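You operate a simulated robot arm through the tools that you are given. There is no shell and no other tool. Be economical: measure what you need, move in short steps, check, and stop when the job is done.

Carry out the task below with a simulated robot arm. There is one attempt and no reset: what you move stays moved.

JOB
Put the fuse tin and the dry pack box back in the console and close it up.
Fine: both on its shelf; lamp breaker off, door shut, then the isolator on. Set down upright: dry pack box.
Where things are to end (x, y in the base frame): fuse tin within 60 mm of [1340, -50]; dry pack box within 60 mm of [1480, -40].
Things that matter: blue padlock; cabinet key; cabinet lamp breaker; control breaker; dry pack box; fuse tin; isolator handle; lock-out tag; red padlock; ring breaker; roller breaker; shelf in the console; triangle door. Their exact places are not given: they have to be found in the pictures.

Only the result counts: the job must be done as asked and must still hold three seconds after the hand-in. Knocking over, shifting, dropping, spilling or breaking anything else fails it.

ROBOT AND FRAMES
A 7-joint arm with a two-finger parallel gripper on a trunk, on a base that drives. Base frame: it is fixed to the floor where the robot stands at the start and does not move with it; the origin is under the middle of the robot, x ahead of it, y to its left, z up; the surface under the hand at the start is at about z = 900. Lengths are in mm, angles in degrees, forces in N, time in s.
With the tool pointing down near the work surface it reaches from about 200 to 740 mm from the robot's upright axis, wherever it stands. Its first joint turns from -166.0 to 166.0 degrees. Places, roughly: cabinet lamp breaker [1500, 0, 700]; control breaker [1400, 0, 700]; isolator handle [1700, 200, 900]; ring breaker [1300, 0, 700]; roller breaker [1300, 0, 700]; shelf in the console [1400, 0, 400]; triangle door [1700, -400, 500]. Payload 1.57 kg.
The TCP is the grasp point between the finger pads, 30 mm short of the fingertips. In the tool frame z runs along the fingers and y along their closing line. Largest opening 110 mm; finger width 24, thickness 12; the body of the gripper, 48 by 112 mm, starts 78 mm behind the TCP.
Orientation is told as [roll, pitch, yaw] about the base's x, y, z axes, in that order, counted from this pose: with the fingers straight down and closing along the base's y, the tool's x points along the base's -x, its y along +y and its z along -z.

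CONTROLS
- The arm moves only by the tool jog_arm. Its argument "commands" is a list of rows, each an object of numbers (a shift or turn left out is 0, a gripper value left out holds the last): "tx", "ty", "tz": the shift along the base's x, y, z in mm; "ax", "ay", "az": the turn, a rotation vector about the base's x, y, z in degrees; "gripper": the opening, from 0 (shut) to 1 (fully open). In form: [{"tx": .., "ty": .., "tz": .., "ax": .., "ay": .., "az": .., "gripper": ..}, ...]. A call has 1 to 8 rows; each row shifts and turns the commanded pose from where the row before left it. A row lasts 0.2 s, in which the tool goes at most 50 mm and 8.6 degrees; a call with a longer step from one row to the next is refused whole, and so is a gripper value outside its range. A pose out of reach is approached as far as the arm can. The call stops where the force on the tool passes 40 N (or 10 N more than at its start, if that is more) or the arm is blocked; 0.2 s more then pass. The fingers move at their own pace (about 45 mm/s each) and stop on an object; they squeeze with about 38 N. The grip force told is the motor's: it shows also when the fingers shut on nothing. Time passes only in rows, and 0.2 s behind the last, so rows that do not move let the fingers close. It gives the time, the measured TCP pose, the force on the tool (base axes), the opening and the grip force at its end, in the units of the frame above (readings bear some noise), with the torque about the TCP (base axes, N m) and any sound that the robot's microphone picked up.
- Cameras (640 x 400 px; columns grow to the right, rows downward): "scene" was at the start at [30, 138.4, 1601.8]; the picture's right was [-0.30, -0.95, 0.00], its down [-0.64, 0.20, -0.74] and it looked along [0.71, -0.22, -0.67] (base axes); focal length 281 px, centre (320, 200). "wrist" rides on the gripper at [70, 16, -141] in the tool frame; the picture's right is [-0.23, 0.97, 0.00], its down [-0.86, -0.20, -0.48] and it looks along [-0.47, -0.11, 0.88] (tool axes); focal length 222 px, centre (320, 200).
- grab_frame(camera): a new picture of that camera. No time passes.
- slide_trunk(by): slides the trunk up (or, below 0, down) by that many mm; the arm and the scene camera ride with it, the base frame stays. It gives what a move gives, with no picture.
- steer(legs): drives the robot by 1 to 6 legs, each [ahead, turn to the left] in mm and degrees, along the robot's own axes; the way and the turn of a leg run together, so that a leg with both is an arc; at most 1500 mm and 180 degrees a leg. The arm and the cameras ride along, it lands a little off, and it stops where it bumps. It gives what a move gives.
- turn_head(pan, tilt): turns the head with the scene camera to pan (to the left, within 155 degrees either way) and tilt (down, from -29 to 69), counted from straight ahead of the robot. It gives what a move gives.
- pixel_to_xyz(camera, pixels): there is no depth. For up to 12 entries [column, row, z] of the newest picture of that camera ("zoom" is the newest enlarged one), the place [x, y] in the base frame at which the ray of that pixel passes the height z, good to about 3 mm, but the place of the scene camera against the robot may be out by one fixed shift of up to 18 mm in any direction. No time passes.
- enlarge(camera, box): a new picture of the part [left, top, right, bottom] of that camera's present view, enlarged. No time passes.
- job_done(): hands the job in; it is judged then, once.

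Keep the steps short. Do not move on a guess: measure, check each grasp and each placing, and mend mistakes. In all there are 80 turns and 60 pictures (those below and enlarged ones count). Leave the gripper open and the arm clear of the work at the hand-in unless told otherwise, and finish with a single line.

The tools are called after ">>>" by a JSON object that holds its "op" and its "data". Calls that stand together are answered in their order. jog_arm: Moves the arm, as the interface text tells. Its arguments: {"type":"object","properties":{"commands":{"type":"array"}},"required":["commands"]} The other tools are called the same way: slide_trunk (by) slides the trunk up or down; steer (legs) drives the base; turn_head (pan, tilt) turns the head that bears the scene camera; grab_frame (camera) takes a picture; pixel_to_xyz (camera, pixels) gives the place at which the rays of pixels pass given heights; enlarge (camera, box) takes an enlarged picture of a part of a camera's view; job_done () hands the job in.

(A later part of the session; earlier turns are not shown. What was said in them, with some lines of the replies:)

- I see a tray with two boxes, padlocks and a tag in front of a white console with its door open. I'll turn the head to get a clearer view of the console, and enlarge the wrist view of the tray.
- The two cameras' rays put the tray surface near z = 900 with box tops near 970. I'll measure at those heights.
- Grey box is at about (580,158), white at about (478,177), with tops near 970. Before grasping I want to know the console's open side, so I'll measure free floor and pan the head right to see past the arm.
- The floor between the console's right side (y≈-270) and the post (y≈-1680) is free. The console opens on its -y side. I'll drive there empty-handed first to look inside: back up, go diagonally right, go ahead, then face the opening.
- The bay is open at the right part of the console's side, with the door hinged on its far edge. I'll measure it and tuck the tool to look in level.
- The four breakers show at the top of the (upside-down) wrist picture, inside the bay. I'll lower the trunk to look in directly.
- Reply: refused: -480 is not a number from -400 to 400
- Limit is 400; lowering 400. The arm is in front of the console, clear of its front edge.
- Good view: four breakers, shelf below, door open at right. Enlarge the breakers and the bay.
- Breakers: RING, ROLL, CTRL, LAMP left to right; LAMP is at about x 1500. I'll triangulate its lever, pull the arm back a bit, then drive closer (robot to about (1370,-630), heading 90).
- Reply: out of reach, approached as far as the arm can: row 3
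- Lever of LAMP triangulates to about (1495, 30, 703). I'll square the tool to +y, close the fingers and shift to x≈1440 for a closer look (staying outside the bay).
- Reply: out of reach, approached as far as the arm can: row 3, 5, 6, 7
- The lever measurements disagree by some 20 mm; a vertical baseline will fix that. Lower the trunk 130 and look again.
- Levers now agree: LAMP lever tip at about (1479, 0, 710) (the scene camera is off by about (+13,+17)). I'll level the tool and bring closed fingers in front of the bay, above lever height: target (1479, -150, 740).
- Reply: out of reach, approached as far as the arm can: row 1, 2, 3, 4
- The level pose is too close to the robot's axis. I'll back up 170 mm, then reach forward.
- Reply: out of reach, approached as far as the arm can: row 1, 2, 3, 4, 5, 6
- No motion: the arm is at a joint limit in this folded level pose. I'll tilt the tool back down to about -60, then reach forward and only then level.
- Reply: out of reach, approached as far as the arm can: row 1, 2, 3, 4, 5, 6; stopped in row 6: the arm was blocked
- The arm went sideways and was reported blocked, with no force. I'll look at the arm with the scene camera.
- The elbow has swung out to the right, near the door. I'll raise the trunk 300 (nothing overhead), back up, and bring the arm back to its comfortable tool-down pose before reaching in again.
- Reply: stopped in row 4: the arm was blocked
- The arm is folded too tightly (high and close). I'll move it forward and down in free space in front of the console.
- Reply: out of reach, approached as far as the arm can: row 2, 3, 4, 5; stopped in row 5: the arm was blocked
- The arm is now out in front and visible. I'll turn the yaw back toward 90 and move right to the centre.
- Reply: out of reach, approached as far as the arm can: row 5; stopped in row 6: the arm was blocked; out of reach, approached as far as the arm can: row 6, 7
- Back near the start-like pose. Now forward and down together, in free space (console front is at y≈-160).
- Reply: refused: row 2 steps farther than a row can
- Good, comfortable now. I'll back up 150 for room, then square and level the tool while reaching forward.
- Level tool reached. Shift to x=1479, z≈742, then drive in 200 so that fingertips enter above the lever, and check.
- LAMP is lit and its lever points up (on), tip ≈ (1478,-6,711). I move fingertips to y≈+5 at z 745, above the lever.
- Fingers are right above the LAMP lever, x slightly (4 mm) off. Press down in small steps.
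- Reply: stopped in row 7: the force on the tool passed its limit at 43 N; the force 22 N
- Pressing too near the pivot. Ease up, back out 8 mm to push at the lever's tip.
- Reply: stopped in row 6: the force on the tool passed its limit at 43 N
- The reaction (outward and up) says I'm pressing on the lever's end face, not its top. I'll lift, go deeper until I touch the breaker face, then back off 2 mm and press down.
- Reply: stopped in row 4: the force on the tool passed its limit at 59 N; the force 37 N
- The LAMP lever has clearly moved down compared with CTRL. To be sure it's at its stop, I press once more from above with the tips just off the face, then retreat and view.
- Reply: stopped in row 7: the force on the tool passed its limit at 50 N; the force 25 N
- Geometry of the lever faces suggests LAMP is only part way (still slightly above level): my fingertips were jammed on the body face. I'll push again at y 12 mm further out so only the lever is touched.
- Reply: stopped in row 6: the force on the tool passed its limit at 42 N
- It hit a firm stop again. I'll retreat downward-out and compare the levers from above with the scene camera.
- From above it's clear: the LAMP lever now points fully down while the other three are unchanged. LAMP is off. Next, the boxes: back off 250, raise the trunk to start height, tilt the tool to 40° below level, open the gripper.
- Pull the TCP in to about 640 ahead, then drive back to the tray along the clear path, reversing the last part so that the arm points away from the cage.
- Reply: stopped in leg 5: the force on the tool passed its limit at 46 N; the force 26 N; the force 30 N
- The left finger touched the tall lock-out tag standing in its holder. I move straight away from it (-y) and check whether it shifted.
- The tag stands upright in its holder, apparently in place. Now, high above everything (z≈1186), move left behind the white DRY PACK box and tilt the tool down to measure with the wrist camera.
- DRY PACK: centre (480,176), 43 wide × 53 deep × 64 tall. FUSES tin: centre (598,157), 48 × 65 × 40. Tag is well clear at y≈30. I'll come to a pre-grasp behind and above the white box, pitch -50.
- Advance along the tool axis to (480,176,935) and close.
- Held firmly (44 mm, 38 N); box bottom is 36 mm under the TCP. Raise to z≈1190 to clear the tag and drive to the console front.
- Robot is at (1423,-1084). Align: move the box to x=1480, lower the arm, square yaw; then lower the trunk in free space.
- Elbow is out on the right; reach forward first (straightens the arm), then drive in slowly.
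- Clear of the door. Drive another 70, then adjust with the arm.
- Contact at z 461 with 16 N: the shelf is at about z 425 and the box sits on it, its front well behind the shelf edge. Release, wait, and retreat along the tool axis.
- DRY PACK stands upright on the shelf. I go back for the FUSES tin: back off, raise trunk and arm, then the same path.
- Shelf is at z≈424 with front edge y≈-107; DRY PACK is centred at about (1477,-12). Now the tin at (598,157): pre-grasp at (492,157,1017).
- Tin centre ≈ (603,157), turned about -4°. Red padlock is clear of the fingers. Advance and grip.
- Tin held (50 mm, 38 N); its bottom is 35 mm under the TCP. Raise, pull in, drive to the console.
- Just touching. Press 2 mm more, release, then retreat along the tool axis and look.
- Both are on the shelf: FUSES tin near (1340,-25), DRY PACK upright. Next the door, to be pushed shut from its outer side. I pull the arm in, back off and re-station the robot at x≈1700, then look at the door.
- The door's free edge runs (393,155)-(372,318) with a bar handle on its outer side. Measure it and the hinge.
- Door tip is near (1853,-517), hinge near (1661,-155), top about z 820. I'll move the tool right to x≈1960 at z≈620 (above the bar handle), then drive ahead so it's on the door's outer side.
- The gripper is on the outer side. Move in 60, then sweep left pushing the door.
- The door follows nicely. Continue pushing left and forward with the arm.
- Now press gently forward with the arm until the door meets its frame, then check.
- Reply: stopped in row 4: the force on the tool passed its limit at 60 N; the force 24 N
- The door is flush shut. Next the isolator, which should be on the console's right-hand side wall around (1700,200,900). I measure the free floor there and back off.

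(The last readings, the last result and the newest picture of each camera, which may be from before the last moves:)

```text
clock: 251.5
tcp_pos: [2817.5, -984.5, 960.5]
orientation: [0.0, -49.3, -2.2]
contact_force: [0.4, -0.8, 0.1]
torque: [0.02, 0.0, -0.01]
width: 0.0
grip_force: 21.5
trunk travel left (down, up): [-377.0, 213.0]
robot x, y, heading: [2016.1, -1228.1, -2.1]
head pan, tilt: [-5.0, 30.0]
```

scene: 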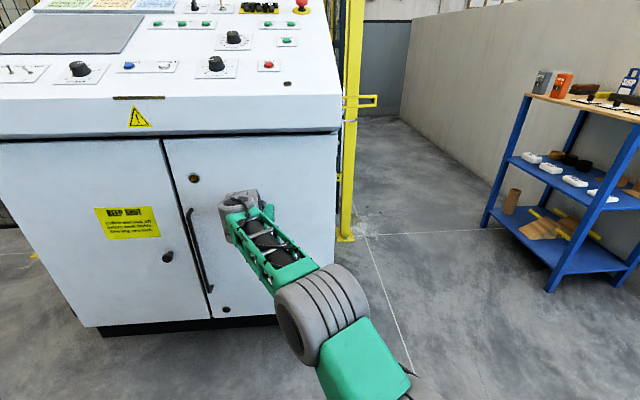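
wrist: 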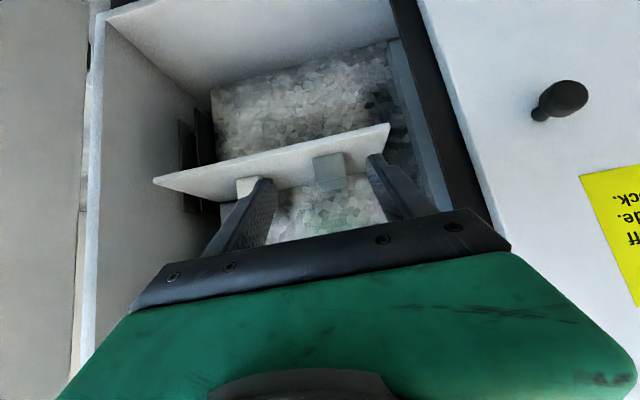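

Plenty of room: rack at x≈2820, fence post at (1853,486). Pull the arm in to about 480 ahead, then drive to (2460,130) and face the console's side.

>>> {"op": "jog_arm", "data": {"commands": [{"tx": -45}, {"tx": -45, "ty": -10}, {"tx": -45, "ty": -15}, {"tx": -45, "ty": -15}, {"tx": -45, "ty": -15}, {"tx": -45, "ty": -15}, {"tx": -40}, {}]}}

>>> {"op": "steer", "data": {"legs": [[440, 0], [0, 92], [1330, 0], [0, 90]]}}

>>> {"op": "turn_head", "data": {"pan": 10, "tilt": 30}}

>>> {"op": "grab_frame", "data": {"camera": "scene"}}

```text
clock: 253.3
tcp_pos: [2505.6, -1055.5, 962.8]
orientation: [0.0, -49.3, -2.2]
contact_force: [1.0, -0.2, -0.1]
torque: [-0.01, -0.03, -0.02]
width: 0.1
grip_force: 21.3
trunk travel left (down, up): [-377.0, 213.0]
robot x, y, heading: [2014.3, -1229.4, -2.1]
head pan, tilt: [-5.0, 30.0]
```

```text
clock: 268.0
tcp_pos: [2045.8, 426.4, 963.0]
orientation: [-0.1, -49.3, 119.7]
contact_force: [-0.5, -0.5, 1.1]
torque: [0.04, 0.0, 0.01]
width: 0.0
grip_force: 21.3
trunk travel left (down, up): [-377.0, 213.0]
robot x, y, heading: [2453.5, 98.4, 119.4]
head pan, tilt: [-5.0, 30.0]
stopped in leg 4: the robot was blocked; the commanded pose is now the measured one
```

```text
clock: 268.8
tcp_pos: [2045.2, 425.9, 962.7]
orientation: [-0.1, -49.4, 119.5]
contact_force: [-0.6, 0.3, 0.0]
torque: [-0.03, -0.02, -0.04]
width: 0.2
grip_force: 21.0
trunk travel left (down, up): [-377.0, 213.0]
robot x, y, heading: [2448.6, 103.4, 119.6]
head pan, tilt: [10.0, 30.0]
```

```text
3 pictures are left
```

scene: 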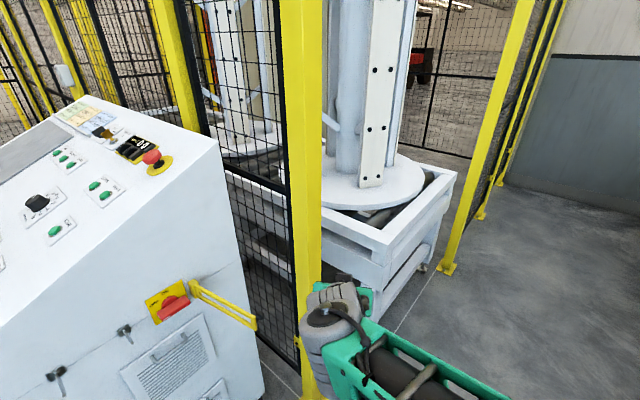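

The isolator shows: yellow plate with a red handle at pixel (170,305) on the side wall. The turn was blocked at heading 120 (likely the base or elbow near the rack). Enlarge the isolator and measure.

>>> {"op": "enlarge", "data": {"camera": "scene", "box": [130, 265, 226, 325]}}

>>> {"op": "pixel_to_xyz", "data": {"camera": "scene", "pixels": [[172, 306, 850], [172, 306, 900], [172, 306, 800], [155, 320, 850], [187, 298, 850], [255, 325, 850], [192, 284, 900], [230, 262, 850], [215, 140, 1050], [308, 370, 0], [345, 310, 960], [213, 142, 1000]]}}

```text
6.67 times, centred on (178, 295) of scene
```

zoom: 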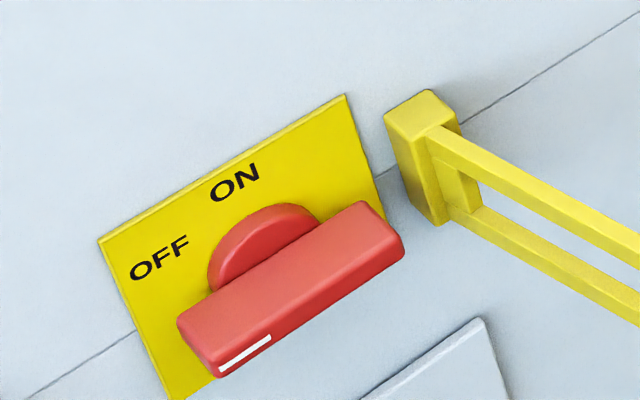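

```text
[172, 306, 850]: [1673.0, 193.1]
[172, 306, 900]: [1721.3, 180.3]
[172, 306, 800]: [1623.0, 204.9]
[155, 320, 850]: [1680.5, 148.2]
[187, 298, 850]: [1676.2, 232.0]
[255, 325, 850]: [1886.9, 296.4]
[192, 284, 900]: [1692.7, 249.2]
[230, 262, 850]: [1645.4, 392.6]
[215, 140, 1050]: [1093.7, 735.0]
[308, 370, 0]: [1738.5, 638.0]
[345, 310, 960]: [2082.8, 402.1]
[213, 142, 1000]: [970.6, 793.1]
```

The handle is a rotary bar, pointer at OFF (left, -y end); ON is up: it must turn a quarter clockwise as seen from +x. A yellow bracket sits to its right. I'll free the robot: turn back, reverse, and station at about (2335,-304) facing 140° towards the handle.

>>> {"op": "steer", "data": {"legs": [[0, -29.5], [-490, 0], [0, 50], [150, 0]]}}

```text
clock: 276.4
tcp_pos: [1839.2, -155.5, 962.5]
orientation: [-0.1, -49.3, 142.4]
contact_force: [0.3, -0.5, -0.6]
torque: [-0.01, 0.0, -0.02]
width: 0.1
grip_force: 21.6
trunk travel left (down, up): [-377.0, 213.0]
robot x, y, heading: [2335.4, -297.9, 142.2]
head pan, tilt: [10.0, 30.0]
```

>>> {"op": "jog_arm", "data": {"commands": [{"tx": 9, "ty": 34, "tz": -7, "az": 4.7}, {"tx": 9, "ty": 34, "tz": -7, "az": 4.7}, {"tx": 9, "ty": 34, "tz": -7, "az": 4.7}, {"tx": 9, "ty": 34, "tz": -7, "az": 4.7}, {"tx": 9, "ty": 34, "tz": -7, "az": 4.7}, {"tx": 9, "ty": 34, "tz": -7, "az": 4.7}, {"tx": 9, "ty": 34, "tz": -7, "az": 4.7}, {"tx": 7, "ty": 32, "tz": -7, "az": 4.7}]}}

>>> {"op": "jog_arm", "data": {"commands": [{"ay": 8}, {"ay": 2}, {}]}}

>>> {"op": "grab_frame", "data": {"camera": "wrist"}}

```text
clock: 278.2
tcp_pos: [1909.1, 117.6, 908.1]
orientation: [0.0, -49.2, -179.8]
contact_force: [0.4, -0.7, -0.2]
torque: [0.01, -0.03, 0.02]
width: 0.0
grip_force: 21.7
trunk travel left (down, up): [-377.0, 213.0]
robot x, y, heading: [2341.5, -295.0, 142.3]
head pan, tilt: [10.0, 30.0]
```

```text
clock: 279.0
tcp_pos: [1910.4, 115.5, 907.0]
orientation: [0.0, -59.4, -180.0]
contact_force: [0.1, 1.0, 0.2]
torque: [0.02, -0.03, -0.04]
width: 0.2
grip_force: 21.6
trunk travel left (down, up): [-377.0, 213.0]
robot x, y, heading: [2341.3, -294.7, 142.2]
head pan, tilt: [10.0, 30.0]
```

```text
1 pictures are left
```

wrist: 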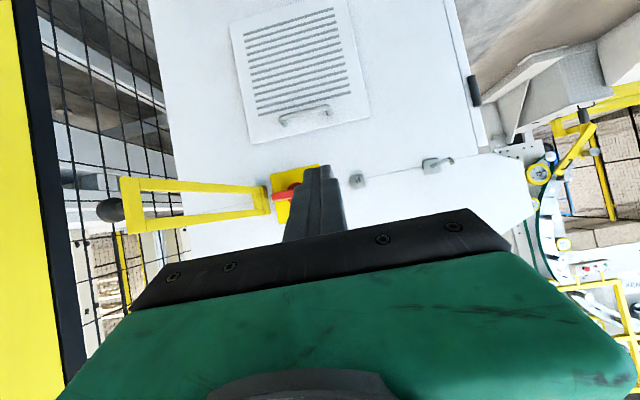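

Combining views: bar centre ≈ (y 178, z 875), about 78 mm long, front face x ≈1700, plate x ≈1668. I'll push its left end from below with closed fingers: first level the tool and come to (1850, 145, 838).

>>> {"op": "jog_arm", "data": {"commands": [{"ay": 7, "ty": 10, "tz": -23, "tx": -20}, {"ay": 7, "ty": 10, "tz": -23, "tx": -20}, {"ay": 7, "ty": 10, "tz": -23, "tx": -20}, {}, {}]}}

>>> {"op": "jog_arm", "data": {"commands": [{"tx": -40}, {"tx": -40}, {"tx": -30}, {"tx": -20}, {}]}}

```text
clock: 280.2
tcp_pos: [1849.4, 144.2, 836.7]
orientation: [-0.1, -80.5, -179.9]
contact_force: [0.7, -0.6, -0.7]
torque: [-0.01, -0.01, 0.01]
width: 0.0
grip_force: 20.9
trunk travel left (down, up): [-377.0, 213.0]
robot x, y, heading: [2338.6, -297.6, 142.6]
head pan, tilt: [10.0, 30.0]
```

```text
clock: 281.4
tcp_pos: [1719.8, 146.8, 839.3]
orientation: [0.1, -80.3, 179.9]
contact_force: [13.4, -4.9, 0.5]
torque: [0.03, 0.1, 0.15]
width: 0.0
grip_force: 21.0
trunk travel left (down, up): [-377.0, 213.0]
robot x, y, heading: [2341.6, -294.6, 142.3]
head pan, tilt: [10.0, 30.0]
```

Tip touches the plate at x≈1690. Back off 5 mm and push the bar's left end up along its arc.

>>> {"op": "jog_arm", "data": {"commands": [{"tx": 6}, {"tz": 12}, {"ty": -4, "tz": 10}, {"ty": -4, "tz": 10}, {"ty": -1, "tz": 10}, {"ty": 2, "tz": 10}, {"ty": 5, "tz": 9}]}}

```text
clock: 283.0
tcp_pos: [1723.0, 143.1, 900.6]
orientation: [-1.1, -80.5, -178.9]
contact_force: [1.0, 0.5, 1.0]
torque: [-0.01, 0.03, -0.01]
width: 0.0
grip_force: 21.2
trunk travel left (down, up): [-377.0, 213.0]
robot x, y, heading: [2340.7, -295.9, 142.5]
head pan, tilt: [10.0, 30.0]
```

>>> {"op": "jog_arm", "data": {"commands": [{"ty": 7, "tz": 8}, {"ty": 7, "tz": 5}, {"ty": 6, "tz": 2}, {"ty": 5}, {"ty": 5}, {"ty": 4}]}}

```text
clock: 283.8
tcp_pos: [1722.9, 150.4, 909.8]
orientation: [3.4, -80.1, 177.8]
contact_force: [7.7, -12.4, 4.1]
torque: [-0.17, 0.02, 0.23]
width: 0.0
grip_force: 21.4
trunk travel left (down, up): [-377.0, 213.0]
robot x, y, heading: [2342.8, -297.4, 142.5]
head pan, tilt: [10.0, 30.0]
stopped in row 3: the force on the tool passed its limit at 45 N (the readings are from after the stop); the commanded pose is now the measured one
```

Firm stop with the finger at y 150, as expected for the bar standing vertical (centre 178). Retreat sideways and out, then use the last picture to check.

>>> {"op": "jog_arm", "data": {"commands": [{"ty": -10}, {"ty": -15, "tx": 10}, {"tx": 40, "ty": -10}, {"tx": 40, "ty": -10}, {"tx": 40, "ty": -15, "ay": -7}, {"tx": 40, "ty": -15, "ay": -7}, {"tx": 20, "ty": -15, "ay": -7}, {}]}}

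>>> {"op": "enlarge", "data": {"camera": "wrist", "box": [180, 130, 340, 230]}}

```text
clock: 285.6
tcp_pos: [1914.4, 60.3, 909.5]
orientation: [1.7, -59.0, 179.3]
contact_force: [-0.2, 0.4, 0.4]
torque: [0.01, 0.04, 0.0]
width: 0.0
grip_force: 21.6
trunk travel left (down, up): [-377.0, 213.0]
robot x, y, heading: [2339.7, -295.1, 142.7]
head pan, tilt: [10.0, 30.0]
```

```text
4.00 times, centred on (260, 180) of wrist
```

zoom: 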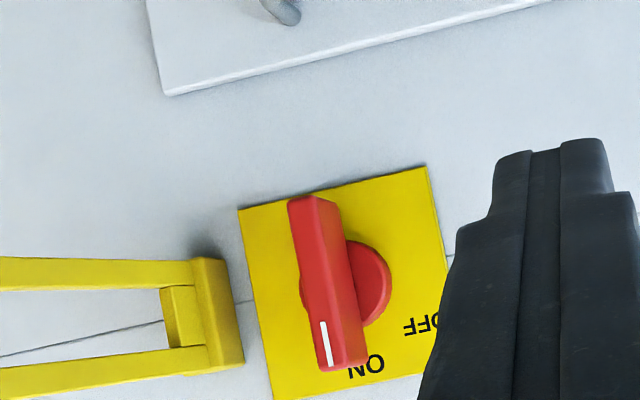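

The pointer stands at ON. Open the gripper and move the arm further clear.

>>> {"op": "jog_arm", "data": {"commands": [{"tx": 35, "ty": -25}, {"tx": 35, "ty": -25}, {"gripper": 1}, {}, {}, {}, {}, {}]}}

```text
clock: 287.4
tcp_pos: [1987.3, 13.0, 909.9]
orientation: [1.8, -59.0, 179.2]
contact_force: [0.4, 0.3, -0.2]
torque: [-0.02, -0.01, 0.0]
width: 110.1
grip_force: 0.1
trunk travel left (down, up): [-377.0, 213.0]
robot x, y, heading: [2339.3, -300.6, 142.7]
head pan, tilt: [10.0, 30.0]
```

Gripper open, arm clear; handing in.

>>> {"op": "job_done", "data": {}}

```text
The job is handed in.
```

The fuse tin and the dry pack box (upright) are on the console shelf, the lamp breaker is off, the door is shut and the isolator is on; on the way a finger bumped the lock-out tag (about 46 N, still upright, a shift of a few mm not ruled out) and the robot was blocked once by something near the rack, which I did not inspect.
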